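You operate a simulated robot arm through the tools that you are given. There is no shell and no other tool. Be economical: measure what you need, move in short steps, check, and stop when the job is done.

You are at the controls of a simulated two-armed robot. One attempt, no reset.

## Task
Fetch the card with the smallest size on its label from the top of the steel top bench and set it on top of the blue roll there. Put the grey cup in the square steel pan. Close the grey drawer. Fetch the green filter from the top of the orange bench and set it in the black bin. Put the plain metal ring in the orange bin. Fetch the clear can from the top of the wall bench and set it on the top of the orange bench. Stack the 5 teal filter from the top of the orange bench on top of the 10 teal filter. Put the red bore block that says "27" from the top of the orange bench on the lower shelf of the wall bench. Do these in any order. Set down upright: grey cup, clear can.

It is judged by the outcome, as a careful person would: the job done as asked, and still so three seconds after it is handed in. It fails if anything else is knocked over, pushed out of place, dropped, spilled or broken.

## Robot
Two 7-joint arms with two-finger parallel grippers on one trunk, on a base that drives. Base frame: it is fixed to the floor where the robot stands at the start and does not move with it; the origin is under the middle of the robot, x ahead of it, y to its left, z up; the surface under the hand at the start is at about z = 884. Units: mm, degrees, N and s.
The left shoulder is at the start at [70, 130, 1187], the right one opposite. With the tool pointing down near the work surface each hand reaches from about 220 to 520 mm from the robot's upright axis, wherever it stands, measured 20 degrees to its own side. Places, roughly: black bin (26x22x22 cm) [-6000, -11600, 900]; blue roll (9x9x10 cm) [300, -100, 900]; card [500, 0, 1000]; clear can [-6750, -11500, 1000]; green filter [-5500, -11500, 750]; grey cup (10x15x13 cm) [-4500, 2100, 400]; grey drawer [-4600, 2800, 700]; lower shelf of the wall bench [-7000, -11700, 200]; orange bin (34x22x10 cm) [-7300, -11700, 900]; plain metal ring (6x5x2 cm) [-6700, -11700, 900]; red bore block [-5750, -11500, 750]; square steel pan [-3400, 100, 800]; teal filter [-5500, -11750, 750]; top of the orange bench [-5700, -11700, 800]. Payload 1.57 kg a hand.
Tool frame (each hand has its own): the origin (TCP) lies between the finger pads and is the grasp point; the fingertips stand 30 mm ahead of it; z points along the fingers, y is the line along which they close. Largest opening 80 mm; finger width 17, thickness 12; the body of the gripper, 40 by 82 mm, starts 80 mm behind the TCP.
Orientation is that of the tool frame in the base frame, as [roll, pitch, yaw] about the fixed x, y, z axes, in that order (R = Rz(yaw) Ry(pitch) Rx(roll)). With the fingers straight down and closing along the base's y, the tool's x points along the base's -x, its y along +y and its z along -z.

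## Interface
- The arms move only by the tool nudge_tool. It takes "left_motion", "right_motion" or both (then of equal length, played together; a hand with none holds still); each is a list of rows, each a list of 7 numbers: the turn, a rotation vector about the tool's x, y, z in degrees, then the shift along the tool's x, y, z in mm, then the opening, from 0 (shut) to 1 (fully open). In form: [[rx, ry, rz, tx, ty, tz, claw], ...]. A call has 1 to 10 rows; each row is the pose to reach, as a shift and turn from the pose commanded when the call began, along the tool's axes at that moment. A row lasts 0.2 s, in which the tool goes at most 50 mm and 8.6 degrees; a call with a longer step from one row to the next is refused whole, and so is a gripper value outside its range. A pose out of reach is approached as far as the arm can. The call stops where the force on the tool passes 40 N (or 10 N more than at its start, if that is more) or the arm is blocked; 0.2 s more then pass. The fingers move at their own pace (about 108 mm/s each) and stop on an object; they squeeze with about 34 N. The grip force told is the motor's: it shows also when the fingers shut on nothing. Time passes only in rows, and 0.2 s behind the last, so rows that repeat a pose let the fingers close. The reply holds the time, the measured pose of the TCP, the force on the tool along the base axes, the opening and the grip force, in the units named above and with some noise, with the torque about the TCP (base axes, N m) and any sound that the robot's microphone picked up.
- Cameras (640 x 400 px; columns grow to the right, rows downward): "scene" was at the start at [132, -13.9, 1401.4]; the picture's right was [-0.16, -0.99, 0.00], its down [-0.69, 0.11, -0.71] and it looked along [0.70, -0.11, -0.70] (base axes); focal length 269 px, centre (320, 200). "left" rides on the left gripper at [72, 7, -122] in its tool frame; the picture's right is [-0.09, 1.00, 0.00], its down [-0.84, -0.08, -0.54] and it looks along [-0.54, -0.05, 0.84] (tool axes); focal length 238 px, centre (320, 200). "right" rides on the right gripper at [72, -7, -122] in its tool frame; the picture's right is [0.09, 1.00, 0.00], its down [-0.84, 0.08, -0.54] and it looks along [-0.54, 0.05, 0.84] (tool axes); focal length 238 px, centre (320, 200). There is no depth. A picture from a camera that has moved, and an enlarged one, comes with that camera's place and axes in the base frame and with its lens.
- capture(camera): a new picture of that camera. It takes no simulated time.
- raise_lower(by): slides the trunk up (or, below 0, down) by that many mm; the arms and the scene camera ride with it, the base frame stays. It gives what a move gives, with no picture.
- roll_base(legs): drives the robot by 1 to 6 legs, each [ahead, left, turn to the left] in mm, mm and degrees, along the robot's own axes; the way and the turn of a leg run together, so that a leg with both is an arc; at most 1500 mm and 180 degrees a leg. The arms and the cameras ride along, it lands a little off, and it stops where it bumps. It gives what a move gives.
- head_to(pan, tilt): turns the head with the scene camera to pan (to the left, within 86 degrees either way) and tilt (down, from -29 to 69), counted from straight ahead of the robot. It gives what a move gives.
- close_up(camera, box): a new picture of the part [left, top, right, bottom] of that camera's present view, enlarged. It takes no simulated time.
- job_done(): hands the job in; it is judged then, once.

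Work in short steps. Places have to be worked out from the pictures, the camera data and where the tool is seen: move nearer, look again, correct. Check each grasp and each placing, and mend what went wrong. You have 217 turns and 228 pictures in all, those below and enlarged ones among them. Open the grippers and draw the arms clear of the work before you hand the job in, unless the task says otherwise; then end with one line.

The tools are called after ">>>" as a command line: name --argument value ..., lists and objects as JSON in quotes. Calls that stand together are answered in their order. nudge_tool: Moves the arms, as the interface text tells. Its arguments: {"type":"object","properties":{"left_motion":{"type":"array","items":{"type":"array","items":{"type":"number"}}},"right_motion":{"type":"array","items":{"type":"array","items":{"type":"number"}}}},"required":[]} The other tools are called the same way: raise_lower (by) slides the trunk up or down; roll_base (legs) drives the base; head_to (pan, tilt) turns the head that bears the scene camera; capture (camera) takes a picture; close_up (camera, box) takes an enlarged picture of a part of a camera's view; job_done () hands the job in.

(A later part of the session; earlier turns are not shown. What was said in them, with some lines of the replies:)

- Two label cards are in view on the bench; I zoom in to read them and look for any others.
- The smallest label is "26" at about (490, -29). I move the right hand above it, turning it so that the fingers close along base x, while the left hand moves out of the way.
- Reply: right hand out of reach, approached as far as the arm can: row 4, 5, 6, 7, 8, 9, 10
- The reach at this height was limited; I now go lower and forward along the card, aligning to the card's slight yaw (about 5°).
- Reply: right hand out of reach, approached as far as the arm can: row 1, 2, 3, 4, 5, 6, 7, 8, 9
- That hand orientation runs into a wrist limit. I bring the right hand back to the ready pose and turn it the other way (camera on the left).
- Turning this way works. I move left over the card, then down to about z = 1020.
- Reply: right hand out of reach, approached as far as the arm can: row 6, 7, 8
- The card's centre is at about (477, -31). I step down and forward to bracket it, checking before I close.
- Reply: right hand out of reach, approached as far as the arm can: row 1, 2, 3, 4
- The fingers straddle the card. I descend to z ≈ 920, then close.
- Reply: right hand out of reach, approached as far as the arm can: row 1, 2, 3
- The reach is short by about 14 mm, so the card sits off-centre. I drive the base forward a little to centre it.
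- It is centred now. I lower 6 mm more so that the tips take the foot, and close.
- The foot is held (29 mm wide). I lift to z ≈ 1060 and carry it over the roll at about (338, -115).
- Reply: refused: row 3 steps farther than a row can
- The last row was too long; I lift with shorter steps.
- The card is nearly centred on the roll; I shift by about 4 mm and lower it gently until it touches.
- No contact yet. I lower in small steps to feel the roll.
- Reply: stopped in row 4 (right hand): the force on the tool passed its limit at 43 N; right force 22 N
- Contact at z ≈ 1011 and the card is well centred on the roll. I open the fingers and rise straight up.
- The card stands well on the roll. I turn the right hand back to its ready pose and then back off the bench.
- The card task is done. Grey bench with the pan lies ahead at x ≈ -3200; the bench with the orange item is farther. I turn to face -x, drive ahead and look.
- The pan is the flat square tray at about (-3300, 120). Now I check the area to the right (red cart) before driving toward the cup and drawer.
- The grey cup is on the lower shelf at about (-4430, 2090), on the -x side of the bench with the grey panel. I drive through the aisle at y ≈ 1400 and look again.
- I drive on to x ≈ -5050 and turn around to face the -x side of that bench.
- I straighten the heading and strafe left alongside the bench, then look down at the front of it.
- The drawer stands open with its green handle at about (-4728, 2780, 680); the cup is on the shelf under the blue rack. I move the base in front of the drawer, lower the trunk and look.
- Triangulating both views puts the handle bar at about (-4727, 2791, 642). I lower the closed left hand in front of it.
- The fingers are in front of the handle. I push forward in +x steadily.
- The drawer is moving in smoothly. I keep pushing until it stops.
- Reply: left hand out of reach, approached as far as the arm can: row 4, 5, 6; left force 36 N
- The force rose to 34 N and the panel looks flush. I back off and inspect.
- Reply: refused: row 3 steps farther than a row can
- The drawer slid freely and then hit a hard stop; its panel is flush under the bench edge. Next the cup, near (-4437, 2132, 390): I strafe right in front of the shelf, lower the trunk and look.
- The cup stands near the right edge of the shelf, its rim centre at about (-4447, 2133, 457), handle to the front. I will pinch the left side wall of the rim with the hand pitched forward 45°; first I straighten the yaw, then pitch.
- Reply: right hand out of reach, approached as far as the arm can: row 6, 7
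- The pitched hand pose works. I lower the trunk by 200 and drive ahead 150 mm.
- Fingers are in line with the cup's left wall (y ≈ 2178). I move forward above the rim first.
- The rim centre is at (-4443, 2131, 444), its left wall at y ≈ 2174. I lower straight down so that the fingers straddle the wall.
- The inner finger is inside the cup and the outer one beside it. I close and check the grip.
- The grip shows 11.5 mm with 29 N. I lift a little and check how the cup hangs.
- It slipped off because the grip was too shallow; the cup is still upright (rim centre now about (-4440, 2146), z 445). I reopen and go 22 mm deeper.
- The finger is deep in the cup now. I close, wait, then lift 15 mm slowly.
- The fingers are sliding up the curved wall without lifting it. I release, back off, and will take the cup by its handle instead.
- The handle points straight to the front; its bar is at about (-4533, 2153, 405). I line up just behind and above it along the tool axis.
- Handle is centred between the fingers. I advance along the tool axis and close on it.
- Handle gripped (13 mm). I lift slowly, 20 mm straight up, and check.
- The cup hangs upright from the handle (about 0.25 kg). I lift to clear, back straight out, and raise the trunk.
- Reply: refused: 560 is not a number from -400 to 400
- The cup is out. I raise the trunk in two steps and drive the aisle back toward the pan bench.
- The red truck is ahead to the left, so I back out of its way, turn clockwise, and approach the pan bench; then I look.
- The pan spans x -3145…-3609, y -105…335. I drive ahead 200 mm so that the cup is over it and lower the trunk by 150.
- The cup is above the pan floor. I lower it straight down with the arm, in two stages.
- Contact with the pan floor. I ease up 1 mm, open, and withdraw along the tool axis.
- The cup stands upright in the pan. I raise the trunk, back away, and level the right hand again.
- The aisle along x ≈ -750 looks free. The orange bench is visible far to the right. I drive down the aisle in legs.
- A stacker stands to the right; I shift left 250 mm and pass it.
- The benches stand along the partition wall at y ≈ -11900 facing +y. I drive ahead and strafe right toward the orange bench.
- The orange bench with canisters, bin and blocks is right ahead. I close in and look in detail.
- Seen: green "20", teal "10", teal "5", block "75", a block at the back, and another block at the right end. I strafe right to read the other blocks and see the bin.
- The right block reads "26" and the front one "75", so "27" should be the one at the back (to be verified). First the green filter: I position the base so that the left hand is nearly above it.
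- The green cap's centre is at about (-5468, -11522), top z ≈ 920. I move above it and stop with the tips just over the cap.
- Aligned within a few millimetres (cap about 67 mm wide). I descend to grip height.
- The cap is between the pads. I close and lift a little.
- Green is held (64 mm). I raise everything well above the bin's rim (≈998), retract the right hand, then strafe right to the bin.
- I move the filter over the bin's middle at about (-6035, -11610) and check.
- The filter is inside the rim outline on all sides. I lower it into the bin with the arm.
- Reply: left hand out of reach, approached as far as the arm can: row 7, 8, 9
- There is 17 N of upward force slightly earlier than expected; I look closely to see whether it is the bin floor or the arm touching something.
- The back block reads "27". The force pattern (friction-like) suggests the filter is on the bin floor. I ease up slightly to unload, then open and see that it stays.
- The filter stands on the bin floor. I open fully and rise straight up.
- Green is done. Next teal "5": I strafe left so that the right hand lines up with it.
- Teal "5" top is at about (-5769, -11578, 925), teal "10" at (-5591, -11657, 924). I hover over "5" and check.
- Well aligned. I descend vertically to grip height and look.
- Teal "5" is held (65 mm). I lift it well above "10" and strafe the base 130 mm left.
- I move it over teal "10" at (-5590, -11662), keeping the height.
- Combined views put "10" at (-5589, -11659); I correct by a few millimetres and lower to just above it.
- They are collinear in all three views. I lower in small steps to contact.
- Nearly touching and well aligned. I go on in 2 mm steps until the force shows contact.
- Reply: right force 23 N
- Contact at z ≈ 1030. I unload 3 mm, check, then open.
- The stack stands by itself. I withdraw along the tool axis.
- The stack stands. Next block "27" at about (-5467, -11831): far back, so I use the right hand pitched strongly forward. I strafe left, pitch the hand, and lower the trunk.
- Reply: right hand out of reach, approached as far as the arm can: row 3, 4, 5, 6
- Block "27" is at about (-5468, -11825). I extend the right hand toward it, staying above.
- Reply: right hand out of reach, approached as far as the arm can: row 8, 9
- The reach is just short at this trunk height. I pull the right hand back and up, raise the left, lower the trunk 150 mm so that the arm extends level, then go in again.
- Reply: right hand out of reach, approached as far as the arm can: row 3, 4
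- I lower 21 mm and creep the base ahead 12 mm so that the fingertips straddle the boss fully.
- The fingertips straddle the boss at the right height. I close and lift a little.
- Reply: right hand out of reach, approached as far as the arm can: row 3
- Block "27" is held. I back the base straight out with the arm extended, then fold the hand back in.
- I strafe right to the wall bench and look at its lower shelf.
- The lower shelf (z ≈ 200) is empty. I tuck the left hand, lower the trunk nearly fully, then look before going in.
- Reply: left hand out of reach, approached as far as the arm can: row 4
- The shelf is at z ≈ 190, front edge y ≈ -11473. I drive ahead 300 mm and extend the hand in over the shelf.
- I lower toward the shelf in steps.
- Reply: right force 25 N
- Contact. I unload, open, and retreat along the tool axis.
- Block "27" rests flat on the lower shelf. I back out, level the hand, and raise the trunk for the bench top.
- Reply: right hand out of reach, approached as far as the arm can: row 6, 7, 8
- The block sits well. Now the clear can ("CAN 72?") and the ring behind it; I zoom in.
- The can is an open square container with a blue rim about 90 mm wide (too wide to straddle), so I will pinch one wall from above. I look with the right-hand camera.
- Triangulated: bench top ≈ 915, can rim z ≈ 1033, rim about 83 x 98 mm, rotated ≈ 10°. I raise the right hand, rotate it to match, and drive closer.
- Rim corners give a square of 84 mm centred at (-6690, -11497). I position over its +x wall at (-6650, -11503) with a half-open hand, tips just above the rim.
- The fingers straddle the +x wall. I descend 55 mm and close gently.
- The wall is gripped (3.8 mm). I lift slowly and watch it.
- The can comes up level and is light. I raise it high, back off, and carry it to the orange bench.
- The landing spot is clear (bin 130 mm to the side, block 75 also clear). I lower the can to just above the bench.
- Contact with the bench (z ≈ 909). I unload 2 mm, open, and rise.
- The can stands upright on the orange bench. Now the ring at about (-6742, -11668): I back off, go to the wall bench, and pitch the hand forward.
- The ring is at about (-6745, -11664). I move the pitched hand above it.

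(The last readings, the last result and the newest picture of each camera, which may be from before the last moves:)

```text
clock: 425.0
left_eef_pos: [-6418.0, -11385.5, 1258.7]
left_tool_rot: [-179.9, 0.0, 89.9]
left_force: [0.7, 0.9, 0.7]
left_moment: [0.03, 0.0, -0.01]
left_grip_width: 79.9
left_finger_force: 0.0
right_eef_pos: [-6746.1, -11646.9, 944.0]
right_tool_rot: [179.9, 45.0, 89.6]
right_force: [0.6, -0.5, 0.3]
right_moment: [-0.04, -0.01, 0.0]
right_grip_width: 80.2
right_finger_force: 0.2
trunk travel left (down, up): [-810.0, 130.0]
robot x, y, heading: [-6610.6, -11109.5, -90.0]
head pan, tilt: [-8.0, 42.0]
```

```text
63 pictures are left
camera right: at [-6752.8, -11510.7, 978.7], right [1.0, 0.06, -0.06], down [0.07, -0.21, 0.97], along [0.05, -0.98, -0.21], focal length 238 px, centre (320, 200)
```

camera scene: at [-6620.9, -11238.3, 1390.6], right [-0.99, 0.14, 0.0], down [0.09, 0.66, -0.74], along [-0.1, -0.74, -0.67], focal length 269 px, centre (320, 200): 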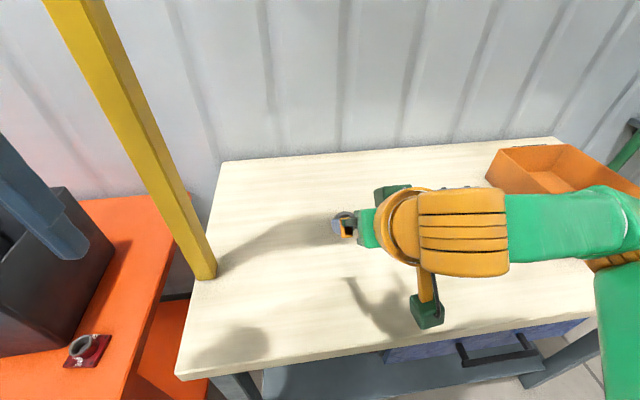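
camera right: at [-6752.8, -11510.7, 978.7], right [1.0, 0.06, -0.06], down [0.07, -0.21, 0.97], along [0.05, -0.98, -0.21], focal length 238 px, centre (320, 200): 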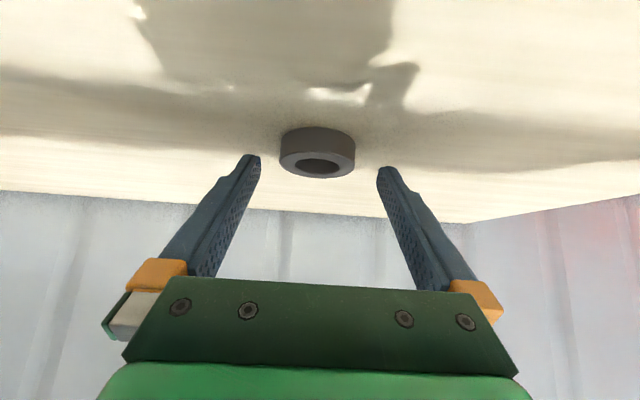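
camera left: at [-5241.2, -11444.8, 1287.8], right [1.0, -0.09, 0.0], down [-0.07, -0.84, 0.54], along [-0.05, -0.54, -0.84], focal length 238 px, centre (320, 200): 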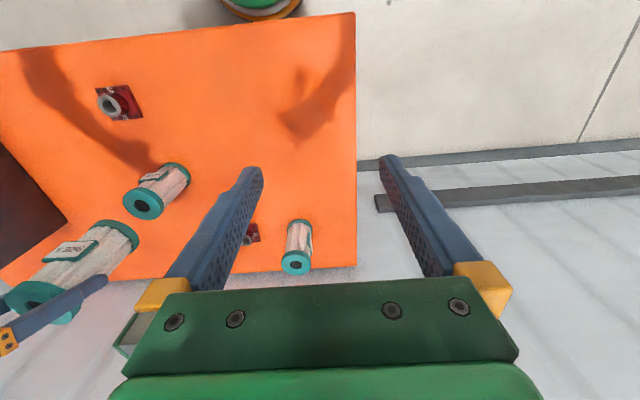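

The tips are slightly high for the ring; I lower 5 mm and close.

>>> nudge_tool --right_motion '[[0, 0, 0, 3.5, 0, 3.5, 1], [0, 0, 0, 3.5, 0, 3.5, 0.6], [0, 0, 0, 3.5, 0, 3.5, 0], [0, 0, 0, 3.5, 0, 3.5, 0], [0, 0, 0, 3.5, 0, 3.5, 0]]'

>>> nudge_tool --right_motion '[[0, 0, 0, -4, 0, -4, 0], [0, 0, 0, -14, 0, -14, 0], [0, 0, 0, -28, 0, -28, 0]]'

>>> capture --camera "right"

```text
clock: 426.2
left_eef_pos: [-6417.6, -11384.0, 1259.6]
left_tool_rot: [-179.9, 0.2, 89.9]
left_force: [0.0, 0.1, 0.2]
left_moment: [-0.01, 0.02, 0.01]
left_grip_width: 79.9
left_finger_force: 0.1
right_eef_pos: [-6747.3, -11647.2, 940.6]
right_tool_rot: [179.9, 45.0, 89.6]
right_force: [-0.7, -0.4, 0.7]
right_moment: [-0.01, -0.02, 0.0]
right_grip_width: 0.0
right_finger_force: 21.4
trunk travel left (down, up): [-810.0, 130.0]
robot x, y, heading: [-6612.7, -11108.4, -90.0]
head pan, tilt: [-8.0, 42.0]
```

```text
clock: 427.0
left_eef_pos: [-6418.1, -11385.5, 1258.3]
left_tool_rot: [-179.9, 0.1, 89.9]
left_force: [0.3, -0.2, 0.0]
left_moment: [0.0, 0.03, -0.01]
left_grip_width: 80.0
left_finger_force: 0.0
right_eef_pos: [-6746.5, -11648.4, 981.9]
right_tool_rot: [179.9, 45.1, 89.6]
right_force: [0.5, -0.7, -0.4]
right_moment: [-0.03, -0.03, 0.02]
right_grip_width: 0.0
right_finger_force: 21.3
trunk travel left (down, up): [-810.0, 130.0]
robot x, y, heading: [-6612.8, -11108.8, -90.0]
head pan, tilt: [-8.0, 42.0]
```

```text
62 pictures are left
camera right: at [-6752.3, -11511.8, 1015.5], right [1.0, 0.06, -0.06], down [0.08, -0.21, 0.97], along [0.05, -0.98, -0.21], focal length 238 px, centre (320, 200)
```

right: 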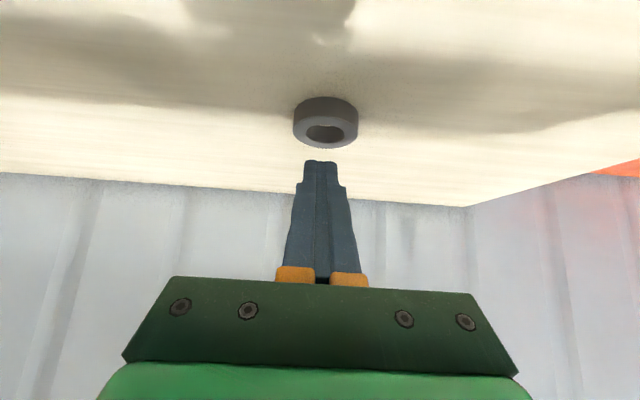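

The fingers slipped off the near side and the ring slid about 20 mm back, to (-6743, -11688). I reopen, go further forward and lower again.

>>> nudge_tool --right_motion '[[0, 0, 0, -10, 2, 10, 1], [0, 0, 0, -20, 3, 20, 1], [0, 0, 0, -20, 3, 20, 1]]'

>>> nudge_tool --right_motion '[[0, 0, 0, 8, 0, 8, 1], [0, 0, 0, 16, 0, 16, 1], [0, 0, 0, 22, 0, 22, 1], [0, 0, 0, 27, 0, 27, 1], [0, 0, 0, 27, 0, 27, 1]]'

>>> capture --camera "right"

```text
clock: 427.8
left_eef_pos: [-6418.1, -11385.0, 1258.6]
left_tool_rot: [-179.9, 0.0, 90.0]
left_force: [0.3, 0.3, 0.7]
left_moment: [0.02, 0.02, 0.01]
left_grip_width: 79.9
left_finger_force: 0.0
right_eef_pos: [-6744.6, -11675.7, 978.3]
right_tool_rot: [180.0, 45.0, 89.7]
right_force: [0.2, 0.1, -0.4]
right_moment: [0.02, 0.02, 0.01]
right_grip_width: 79.8
right_finger_force: 0.1
trunk travel left (down, up): [-810.0, 130.0]
robot x, y, heading: [-6610.8, -11104.9, -90.0]
head pan, tilt: [-8.0, 42.0]
```

```text
clock: 429.0
left_eef_pos: [-6417.4, -11384.0, 1258.9]
left_tool_rot: [-180.0, 0.1, 90.0]
left_force: [-0.7, 1.0, 0.2]
left_moment: [0.0, -0.01, 0.0]
left_grip_width: 80.1
left_finger_force: 0.1
right_eef_pos: [-6742.9, -11676.5, 940.6]
right_tool_rot: [180.0, 44.8, 89.6]
right_force: [-0.3, 0.0, -0.9]
right_moment: [-0.02, 0.04, -0.01]
right_grip_width: 80.0
right_finger_force: 0.1
trunk travel left (down, up): [-810.0, 130.0]
robot x, y, heading: [-6606.3, -11106.9, -90.0]
head pan, tilt: [-8.0, 42.0]
```

```text
61 pictures are left
camera right: at [-6749.2, -11539.2, 975.0], right [1.0, 0.06, -0.06], down [0.07, -0.21, 0.97], along [0.05, -0.98, -0.21], focal length 238 px, centre (320, 200)
```

right: 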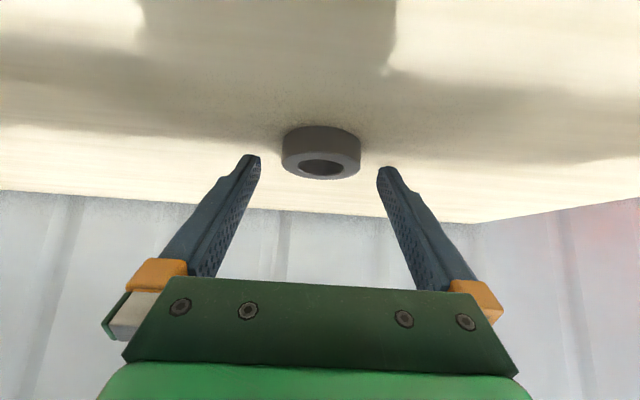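

Same relation as before, so I go 14 mm further forward so that the tips pass well beyond the ring's middle, then close.

>>> nudge_tool --right_motion '[[0, 0, 0, -4, 1, 5.5, 1], [0, 0, 0, -9, 1, 12, 1], [0, 0, 0, -9, 1, 12, 1]]'

>>> capture --camera "right"

```text
clock: 429.8
left_eef_pos: [-6416.4, -11384.7, 1258.3]
left_tool_rot: [-180.0, 0.1, 89.9]
left_force: [-0.3, 0.5, 0.1]
left_moment: [0.01, -0.01, 0.0]
left_grip_width: 80.1
left_finger_force: 0.0
right_eef_pos: [-6742.4, -11690.4, 939.8]
right_tool_rot: [179.9, 45.1, 89.6]
right_force: [0.6, 0.4, 0.0]
right_moment: [-0.03, -0.01, -0.03]
right_grip_width: 79.9
right_finger_force: 0.0
trunk travel left (down, up): [-810.0, 130.0]
robot x, y, heading: [-6614.2, -11105.4, -90.0]
head pan, tilt: [-8.0, 42.0]
```

```text
60 pictures are left
camera right: at [-6748.3, -11554.2, 972.8], right [1.0, 0.06, -0.06], down [0.08, -0.21, 0.97], along [0.05, -0.98, -0.21], focal length 238 px, centre (320, 200)
```

right: 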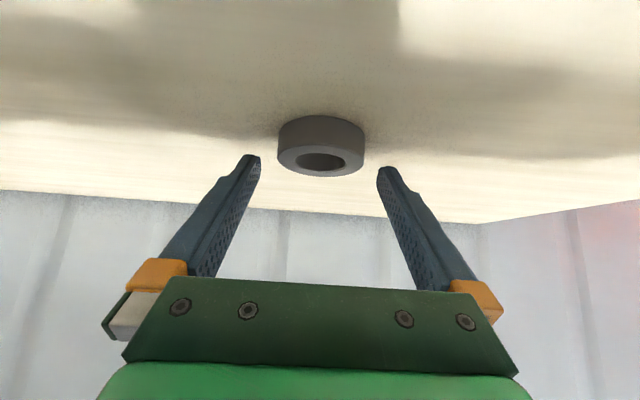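

The ring top appears to be at z ≈ 918, lower than assumed. I lower 9 mm more (watching force), then close.

>>> nudge_tool --right_motion '[[0, 0, 0, 2.2, 0, 2.2, 1], [0, 0, 0, 4.4, 0, 4.4, 1], [0, 0, 0, 6.6, 0, 6.6, 1], [0, 0, 0, 6.6, 0, 6.6, 1]]'

>>> capture --camera "right"

```text
clock: 430.8
left_eef_pos: [-6418.6, -11385.6, 1257.7]
left_tool_rot: [-179.8, 0.1, 90.1]
left_force: [0.8, -0.6, -0.1]
left_moment: [0.03, 0.01, -0.03]
left_grip_width: 79.9
left_finger_force: 0.0
right_eef_pos: [-6742.0, -11691.3, 931.4]
right_tool_rot: [180.0, 44.9, 89.6]
right_force: [-0.4, -0.2, 0.2]
right_moment: [-0.01, -0.02, 0.03]
right_grip_width: 79.9
right_finger_force: 0.0
trunk travel left (down, up): [-810.0, 130.0]
robot x, y, heading: [-6607.5, -11106.5, -90.2]
head pan, tilt: [-8.0, 42.0]
```

```text
59 pictures are left
camera right: at [-6747.9, -11553.0, 964.9], right [1.0, 0.06, -0.06], down [0.08, -0.21, 0.97], along [0.05, -0.98, -0.21], focal length 238 px, centre (320, 200)
```

right: 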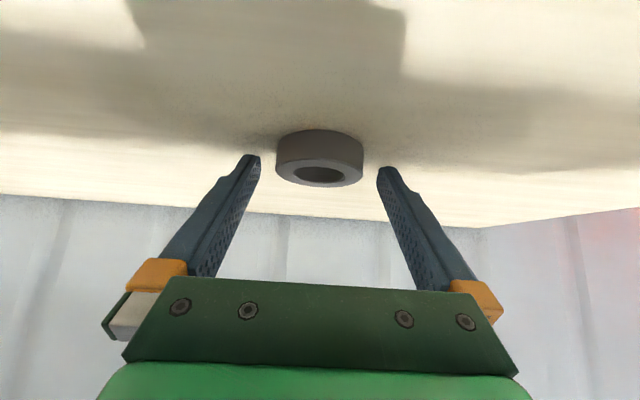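

>>> nudge_tool --right_motion '[[0, 0, 0, 1.4, 0, 1.4, 1], [0, 0, 0, 2.8, 0, 2.8, 1], [0, 0, 0, 4.2, 0, 4.2, 1], [0, 0, 0, 5.6, 0, 5.6, 1]]'

>>> capture --camera "right"

```text
clock: 431.8
left_eef_pos: [-6417.3, -11383.1, 1260.2]
left_tool_rot: [-179.8, 0.2, 89.9]
left_force: [0.9, 0.6, 1.1]
left_moment: [-0.05, 0.0, 0.0]
left_grip_width: 79.9
left_finger_force: 0.0
right_eef_pos: [-6743.2, -11690.8, 927.2]
right_tool_rot: [-180.0, 45.5, 89.7]
right_force: [-4.0, -13.1, 25.3]
right_moment: [-0.72, 0.7, 0.31]
right_grip_width: 79.8
right_finger_force: 0.0
trunk travel left (down, up): [-810.0, 130.0]
robot x, y, heading: [-6610.7, -11105.9, -90.1]
head pan, tilt: [-8.0, 42.0]
```

```text
58 pictures are left
camera right: at [-6748.0, -11553.4, 959.7], right [1.0, 0.06, -0.07], down [0.08, -0.2, 0.98], along [0.05, -0.98, -0.2], focal length 238 px, centre (320, 200)
```

right: 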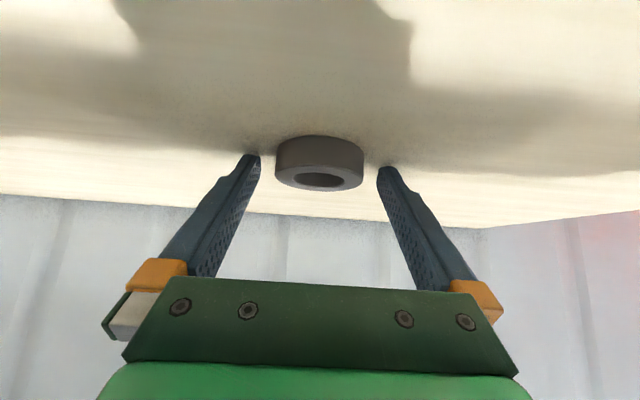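

Table contact at z ≈ 928. I rise 2 mm and close on the ring.

>>> nudge_tool --right_motion '[[0, 0, 0, -3, 0, -3, 1], [0, 0, 0, -3, 0, -3, 0.6], [0, 0, 0, -3, 0, -3, 0], [0, 0, 0, -3, 0, -3, 0], [0, 0, 0, -3, 0, -3, 0]]'

>>> capture --camera "right"

```text
clock: 433.0
left_eef_pos: [-6418.1, -11381.4, 1259.3]
left_tool_rot: [-179.9, 0.2, 89.9]
left_force: [0.0, -0.8, 0.0]
left_moment: [-0.01, 0.0, -0.03]
left_grip_width: 79.8
left_finger_force: 0.2
right_eef_pos: [-6741.9, -11689.1, 927.8]
right_tool_rot: [179.8, 45.1, 89.8]
right_force: [-0.7, 2.8, 5.3]
right_moment: [-0.06, 0.18, -0.07]
right_grip_width: 54.8
right_finger_force: 33.9
trunk travel left (down, up): [-810.0, 130.0]
robot x, y, heading: [-6605.2, -11111.3, -90.3]
head pan, tilt: [-8.0, 42.0]
```

```text
57 pictures are left
camera right: at [-6747.8, -11551.5, 961.1], right [1.0, 0.06, -0.06], down [0.07, -0.21, 0.98], along [0.05, -0.98, -0.21], focal length 238 px, centre (320, 200)
```

right: 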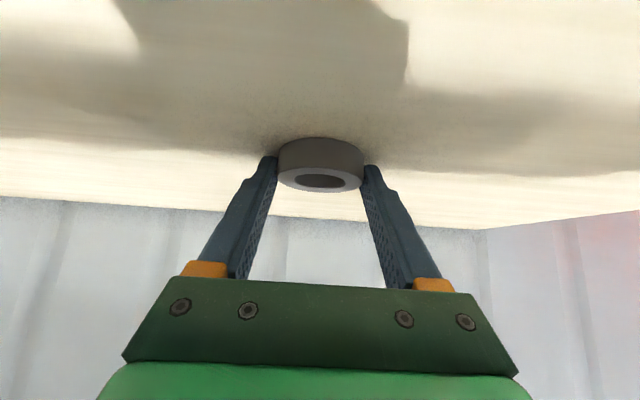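

Ring gripped at 54.8 mm. I lift it up.

>>> nudge_tool --right_motion '[[0, 0, 0, -5, 0, -5, 0], [0, 0, 0, -15, 0, -15, 0], [0, 0, 0, -35, 0, -35, 0], [0, 0, 0, -60, 0, -60, 0], [0, 0, 0, -90, 0, -90, 0], [0, 0, 0, -110, 0, -120, 0]]'

>>> capture --camera "right"

>>> head_to --pan -30 --tilt 38

>>> capture --camera "scene"

```text
clock: 434.4
left_eef_pos: [-6416.8, -11383.8, 1258.6]
left_tool_rot: [-179.9, 0.2, 90.0]
left_force: [0.3, 0.2, 0.7]
left_moment: [-0.02, 0.0, -0.02]
left_grip_width: 79.9
left_finger_force: 0.0
right_eef_pos: [-6745.6, -11684.0, 1092.2]
right_tool_rot: [180.0, 44.9, 89.8]
right_force: [0.1, -0.9, -0.6]
right_moment: [0.0, 0.0, 0.0]
right_grip_width: 54.8
right_finger_force: 33.5
trunk travel left (down, up): [-810.0, 130.0]
robot x, y, heading: [-6610.6, -11104.8, -90.3]
head pan, tilt: [-8.0, 42.0]
```

```text
56 pictures are left
camera right: at [-6751.2, -11546.5, 1125.4], right [1.0, 0.06, -0.06], down [0.08, -0.21, 0.97], along [0.05, -0.98, -0.21], focal length 238 px, centre (320, 200)
```

right: 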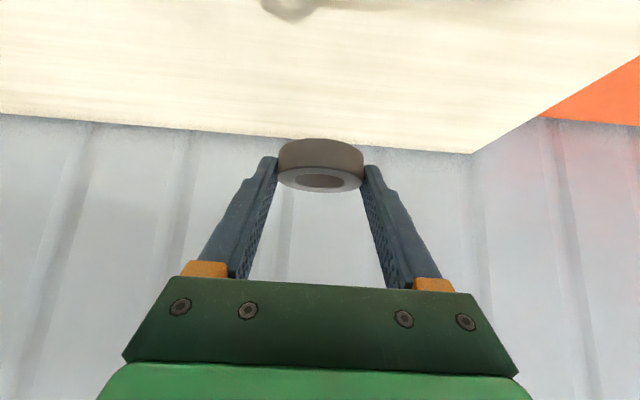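

```text
clock: 435.3
left_eef_pos: [-6417.8, -11384.7, 1258.8]
left_tool_rot: [-180.0, 0.1, 90.0]
left_force: [0.8, 0.2, -0.4]
left_moment: [0.02, 0.0, 0.01]
left_grip_width: 80.0
left_finger_force: 0.0
right_eef_pos: [-6746.7, -11685.4, 1091.4]
right_tool_rot: [180.0, 44.9, 89.6]
right_force: [-0.5, -1.1, -1.9]
right_moment: [0.0, 0.02, 0.0]
right_grip_width: 54.4
right_finger_force: 34.4
trunk travel left (down, up): [-810.0, 130.0]
robot x, y, heading: [-6613.4, -11106.7, -90.3]
head pan, tilt: [-30.0, 38.0]
```

```text
55 pictures are left
camera scene: at [-6652.4, -11233.4, 1396.2], right [-0.87, 0.5, 0.0], down [0.31, 0.53, -0.79], along [-0.39, -0.68, -0.62], focal length 269 px, centre (320, 200)
```

scene: 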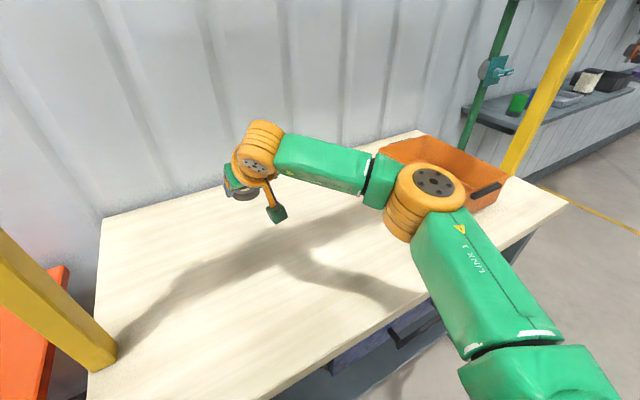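

Ring held. The orange bin is at about (-7330, -11690). I strafe right so that the ring comes over its near half, and look.

>>> roll_base --legs '[[0, -500, 0.3]]'

>>> head_to --pan -15 --tilt 42

>>> capture --camera "scene"

>>> capture --camera "right"

```text
clock: 438.2
left_eef_pos: [-6924.4, -11384.9, 1258.8]
left_tool_rot: [-179.8, 0.1, 90.4]
left_force: [0.8, 0.3, -0.1]
left_moment: [0.01, 0.01, 0.0]
left_grip_width: 80.0
left_finger_force: 0.0
right_eef_pos: [-7250.3, -11687.4, 1089.8]
right_tool_rot: [180.0, 44.9, 90.1]
right_force: [0.4, -0.8, -0.8]
right_moment: [0.02, 0.01, -0.03]
right_grip_width: 54.5
right_finger_force: 33.4
trunk travel left (down, up): [-810.0, 130.0]
robot x, y, heading: [-7123.1, -11108.8, -89.5]
head pan, tilt: [-30.0, 38.0]
```

```text
clock: 439.0
left_eef_pos: [-6926.0, -11383.4, 1258.9]
left_tool_rot: [-180.0, 0.1, 90.4]
left_force: [0.1, -0.1, -0.8]
left_moment: [0.0, 0.01, 0.03]
left_grip_width: 80.0
left_finger_force: 0.0
right_eef_pos: [-7251.0, -11686.8, 1090.2]
right_tool_rot: [179.9, 45.0, 90.0]
right_force: [-0.2, -0.4, -0.7]
right_moment: [0.04, 0.02, 0.01]
right_grip_width: 54.7
right_finger_force: 33.8
trunk travel left (down, up): [-810.0, 130.0]
robot x, y, heading: [-7120.2, -11111.5, -89.6]
head pan, tilt: [-15.0, 42.0]
```

```text
54 pictures are left
camera scene: at [-7139.4, -11240.2, 1390.3], right [-0.97, 0.25, 0.0], down [0.17, 0.65, -0.74], along [-0.19, -0.72, -0.67], focal length 269 px, centre (320, 200)
```

scene: 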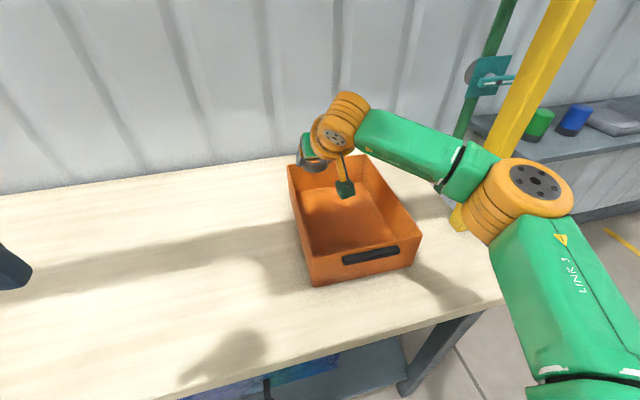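

```text
53 pictures are left
camera right: at [-7257.6, -11549.3, 1124.5], right [1.0, 0.07, -0.06], down [0.08, -0.21, 0.97], along [0.05, -0.98, -0.21], focal length 238 px, centre (320, 200)
```

right: 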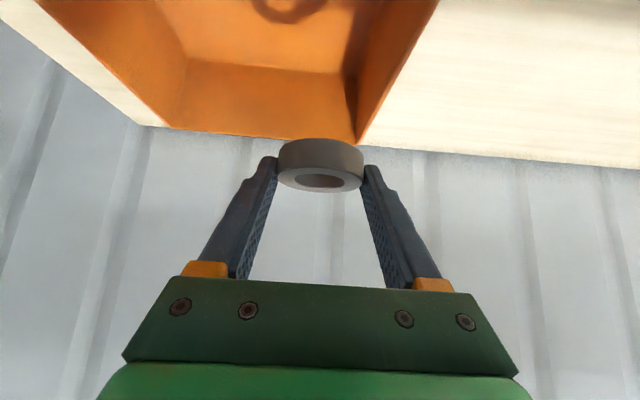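

The bin spans x -7195…-7410, y -11515…-11805. I move the ring to its middle-back at x ≈ -7300.

>>> nudge_tool --right_motion '[[0, 0, 0, -3, -15, 3, 0], [0, 0, 0, -6, -30, 6, 0], [0, 0, 0, -9, -50, 9, 0], [0, 0, 0, 10, -50, 28, 0], [0, 0, 0, 24, -50, 42, 0], [0, 0, 0, 24, -50, 42, 0]]'

>>> capture --camera "scene"

>>> capture --camera "right"

```text
clock: 440.4
left_eef_pos: [-6925.2, -11383.3, 1259.6]
left_tool_rot: [-179.9, 0.1, 90.4]
left_force: [0.4, 0.0, -0.5]
left_moment: [0.0, 0.0, 0.0]
left_grip_width: 79.9
left_finger_force: 0.1
right_eef_pos: [-7302.5, -11698.2, 1045.3]
right_tool_rot: [179.9, 44.9, 90.0]
right_force: [0.9, -0.1, -0.8]
right_moment: [0.02, 0.04, 0.04]
right_grip_width: 54.5
right_finger_force: 33.8
trunk travel left (down, up): [-810.0, 130.0]
robot x, y, heading: [-7121.1, -11108.0, -90.0]
head pan, tilt: [-15.0, 42.0]
```

```text
52 pictures are left
camera scene: at [-7139.2, -11240.1, 1390.3], right [-0.97, 0.25, 0.0], down [0.17, 0.65, -0.74], along [-0.19, -0.72, -0.67], focal length 269 px, centre (320, 200)
```

scene: 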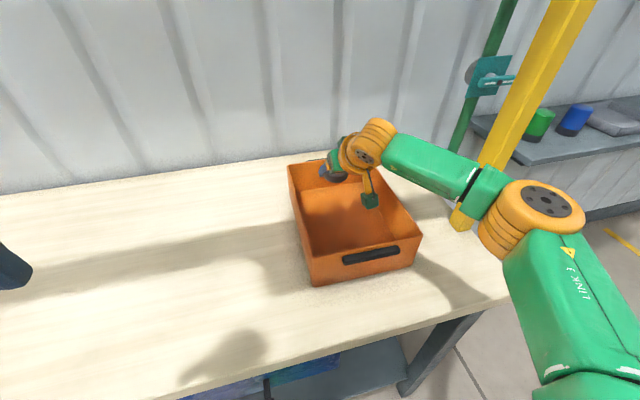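

```text
51 pictures are left
camera right: at [-7308.7, -11561.4, 1079.0], right [1.0, 0.07, -0.06], down [0.08, -0.21, 0.97], along [0.05, -0.98, -0.21], focal length 238 px, centre (320, 200)
```

right: 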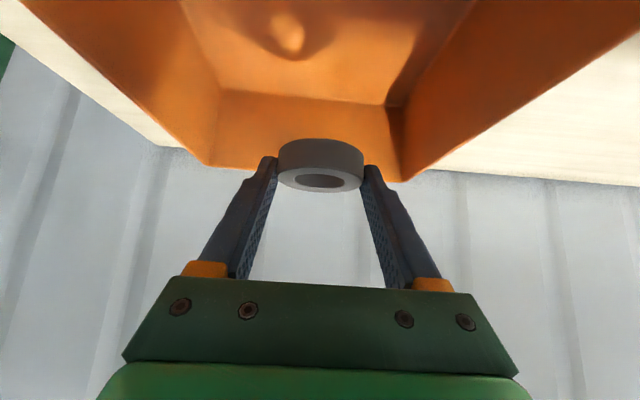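

>>> nudge_tool --right_motion '[[0, 0, 0, 14, 0, 7, 0], [0, 0, 0, 28, 0, 21, 0], [0, 0, 0, 42, 0, 35, 0], [0, 0, 0, 50, 0, 43, 0], [0, 0, 0, 50, 0, 43, 0]]'

>>> close_up --camera "scene" --box '[270, 110, 440, 300]'

>>> capture --camera "right"

```text
clock: 441.6
left_eef_pos: [-6925.1, -11384.9, 1258.7]
left_tool_rot: [-180.0, 0.1, 90.4]
left_force: [-0.9, 0.1, 0.2]
left_moment: [0.02, 0.03, 0.03]
left_grip_width: 80.2
left_finger_force: 0.0
right_eef_pos: [-7301.8, -11695.2, 977.0]
right_tool_rot: [179.9, 45.0, 90.0]
right_force: [0.6, -0.5, -0.7]
right_moment: [0.01, -0.01, -0.01]
right_grip_width: 54.4
right_finger_force: 34.1
trunk travel left (down, up): [-810.0, 130.0]
robot x, y, heading: [-7120.2, -11109.6, -89.8]
head pan, tilt: [-15.0, 42.0]
```

```text
2.11 times, centred on (355, 205) of scene
camera zoom: at [-7139.2, -11240.2, 1390.3], right [-0.97, 0.25, 0.0], down [0.17, 0.65, -0.74], along [-0.19, -0.72, -0.67], focal length 566 px, centre (246, 190)
```

zoom: 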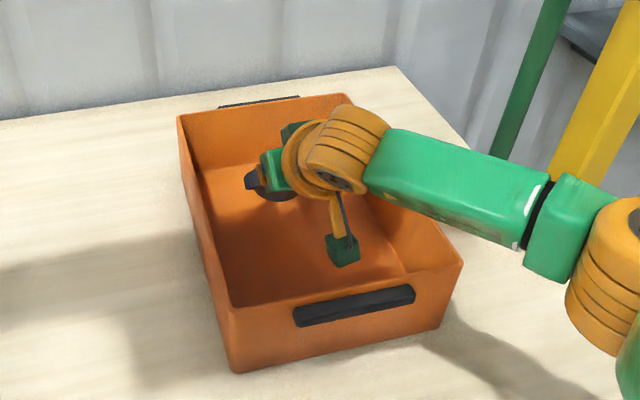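

```text
49 pictures are left
camera right: at [-7308.2, -11558.1, 1011.6], right [1.0, 0.07, -0.06], down [0.08, -0.21, 0.97], along [0.05, -0.98, -0.21], focal length 238 px, centre (320, 200)
```

right: 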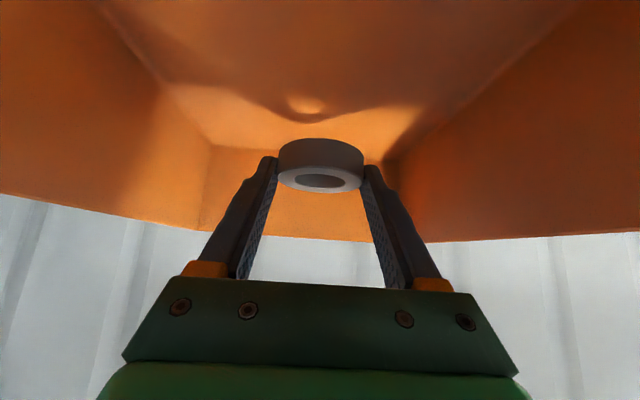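

Clear inside the bin. I lower the remaining distance to contact.

>>> nudge_tool --right_motion '[[0, 0, 0, 9, 0, 9, 0], [0, 0, 0, 18, 0, 18, 0], [0, 0, 0, 26, 0, 26, 0], [0, 0, 0, 29, 0, 29, 0], [0, 0, 0, 32, 0, 32, 0], [0, 0, 0, 35, 0, 35, 0]]'

>>> capture --camera "right"

```text
clock: 443.0
left_eef_pos: [-6924.0, -11380.3, 1259.8]
left_tool_rot: [-179.9, 0.4, 90.4]
left_force: [-1.0, -0.3, 0.9]
left_moment: [-0.04, 0.02, -0.02]
left_grip_width: 79.8
left_finger_force: 0.1
right_eef_pos: [-7300.3, -11693.4, 932.9]
right_tool_rot: [-180.0, 45.4, 90.1]
right_force: [-2.2, -5.8, 15.9]
right_moment: [-0.35, 0.27, 0.03]
right_grip_width: 54.0
right_finger_force: 33.8
trunk travel left (down, up): [-810.0, 130.0]
robot x, y, heading: [-7119.6, -11109.5, -89.8]
head pan, tilt: [-15.0, 42.0]
```

```text
48 pictures are left
camera right: at [-7306.9, -11554.9, 965.9], right [1.0, 0.07, -0.07], down [0.08, -0.2, 0.98], along [0.05, -0.98, -0.21], focal length 238 px, centre (320, 200)
```

right: 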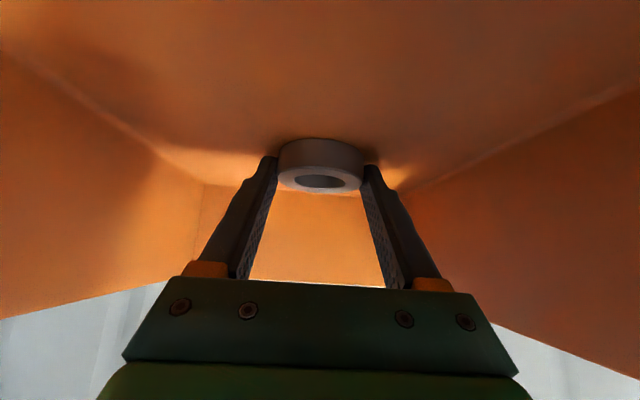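

The ring is on the bin floor. I unload, open, and withdraw straight up.

>>> nudge_tool --right_motion '[[0, 0, 0, -2, 0, -2, 0], [0, 0, 0, -2, 0, -2, 0.9], [0, 0, 0, -2, 0, -2, 0.9], [0, 0, 0, -15, 0, -15, 0.9], [0, 0, 0, -40, 0, -40, 0.9], [0, 0, 0, -70, 0, -70, 0.9], [0, 0, 0, -100, 0, -100, 0.9], [0, 0, 0, -130, 0, -130, 0.9]]'

>>> capture --camera "right"

>>> capture --camera "scene"

```text
clock: 444.8
left_eef_pos: [-6923.9, -11383.7, 1258.6]
left_tool_rot: [-179.9, 0.1, 90.4]
left_force: [0.9, 0.8, 0.0]
left_moment: [0.0, -0.01, 0.0]
left_grip_width: 79.8
left_finger_force: 0.0
right_eef_pos: [-7296.8, -11691.4, 1115.3]
right_tool_rot: [179.9, 45.0, 90.1]
right_force: [0.7, -0.4, 0.5]
right_moment: [0.01, 0.02, -0.01]
right_grip_width: 71.8
right_finger_force: 0.1
trunk travel left (down, up): [-810.0, 130.0]
robot x, y, heading: [-7118.6, -11110.0, -89.7]
head pan, tilt: [-15.0, 42.0]
```

```text
47 pictures are left
camera right: at [-7304.1, -11554.5, 1148.8], right [1.0, 0.07, -0.06], down [0.08, -0.21, 0.97], along [0.05, -0.98, -0.21], focal length 238 px, centre (320, 200)
```

right: 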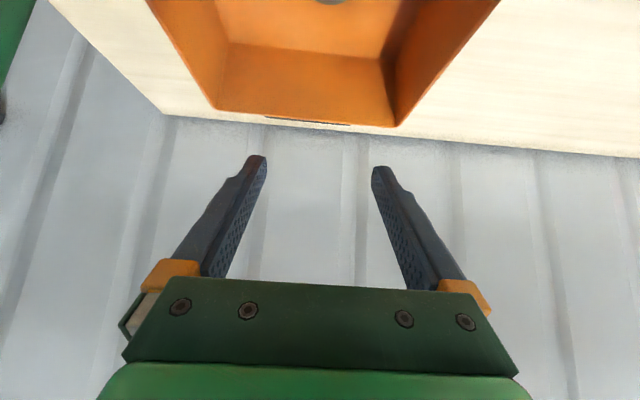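

```text
46 pictures are left
camera scene: at [-7138.5, -11238.8, 1390.4], right [-0.97, 0.25, 0.0], down [0.17, 0.65, -0.74], along [-0.19, -0.72, -0.67], focal length 269 px, centre (320, 200)
```

scene: 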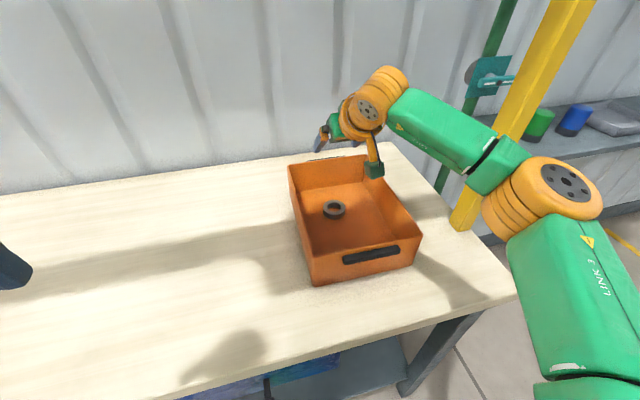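

The ring lies in the orange bin. I back away from the bench with grippers open and take one last look.

>>> roll_base --legs '[[-500, 0, 0]]'

>>> nudge_tool --right_motion '[[0, 8, 0, 0, 0, 0, 1], [0, 16, 0, 0, 0, 0, 1], [0, 24, 0, 0, 0, 0, 1], [0, 32, 0, 0, 0, 0, 1], [0, 40, 0, 0, 0, 0, 1], [0, 45, 0, 0, 0, 0, 1]]'

>>> head_to --pan 40 --tilt 20

>>> capture --camera "scene"

```text
clock: 447.8
left_eef_pos: [-6927.2, -10880.4, 1258.8]
left_tool_rot: [-180.0, 0.0, 91.4]
left_force: [0.1, 0.1, 0.6]
left_moment: [0.03, -0.03, 0.01]
left_grip_width: 80.1
left_finger_force: 0.1
right_eef_pos: [-7295.1, -11195.5, 1114.2]
right_tool_rot: [179.8, 45.0, 91.1]
right_force: [0.1, 0.4, 0.3]
right_moment: [0.0, -0.01, -0.02]
right_grip_width: 71.9
right_finger_force: 0.1
trunk travel left (down, up): [-810.0, 130.0]
robot x, y, heading: [-7124.5, -10605.0, -88.8]
head pan, tilt: [-15.0, 42.0]
```

```text
clock: 449.2
left_eef_pos: [-6927.3, -10876.2, 1259.5]
left_tool_rot: [-180.0, 0.2, 91.4]
left_force: [-0.1, 0.5, -0.2]
left_moment: [0.0, -0.03, 0.02]
left_grip_width: 79.7
left_finger_force: 0.1
right_eef_pos: [-7304.1, -11097.2, 1073.5]
right_tool_rot: [179.3, 4.3, 91.1]
right_force: [0.0, -1.0, 0.4]
right_moment: [0.0, 0.01, 0.02]
right_grip_width: 80.1
right_finger_force: 0.0
right hand out of reach, approached as far as the arm can: row 2, 3, 4, 5, 6
trunk travel left (down, up): [-810.0, 130.0]
robot x, y, heading: [-7126.7, -10605.5, -88.4]
head pan, tilt: [-15.0, 42.0]
```

```text
clock: 450.4
left_eef_pos: [-6927.9, -10878.6, 1258.2]
left_tool_rot: [-180.0, 0.0, 91.4]
left_force: [0.4, -0.1, 0.5]
left_moment: [-0.01, -0.01, -0.03]
left_grip_width: 79.6
left_finger_force: 0.1
right_eef_pos: [-7304.2, -11098.4, 1072.9]
right_tool_rot: [179.2, 4.4, 91.0]
right_force: [0.4, 0.0, 0.5]
right_moment: [0.0, -0.01, -0.02]
right_grip_width: 79.9
right_finger_force: 0.1
trunk travel left (down, up): [-810.0, 130.0]
robot x, y, heading: [-7127.2, -10607.5, -88.9]
head pan, tilt: [40.0, 20.0]
```

```text
45 pictures are left
camera scene: at [-7062.7, -10727.0, 1424.6], right [-0.75, -0.66, 0.0], down [-0.23, 0.26, -0.94], along [0.62, -0.71, -0.34], focal length 269 px, centre (320, 200)
```

scene: 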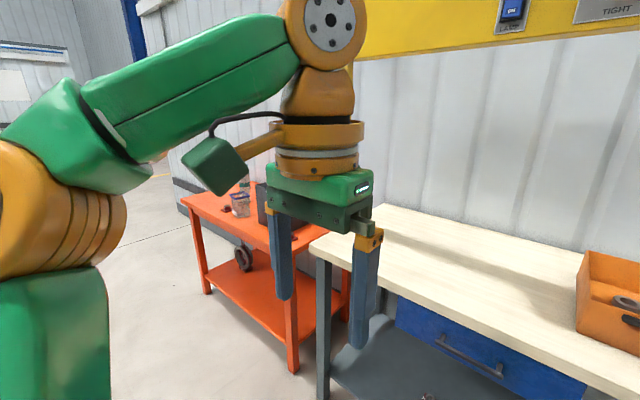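

Everything I can see from here is in place, the grippers are open and the arms are clear, so I hand the job in.

>>> job_done

```text
The job is handed in.
```

I did all eight tasks and handed the job in, with the grippers open and the arms clear. One thing is inferred rather than seen: I took the drawer as fully closed because it slid freely and then hit a hard stop, and I did not go back to look at it again.
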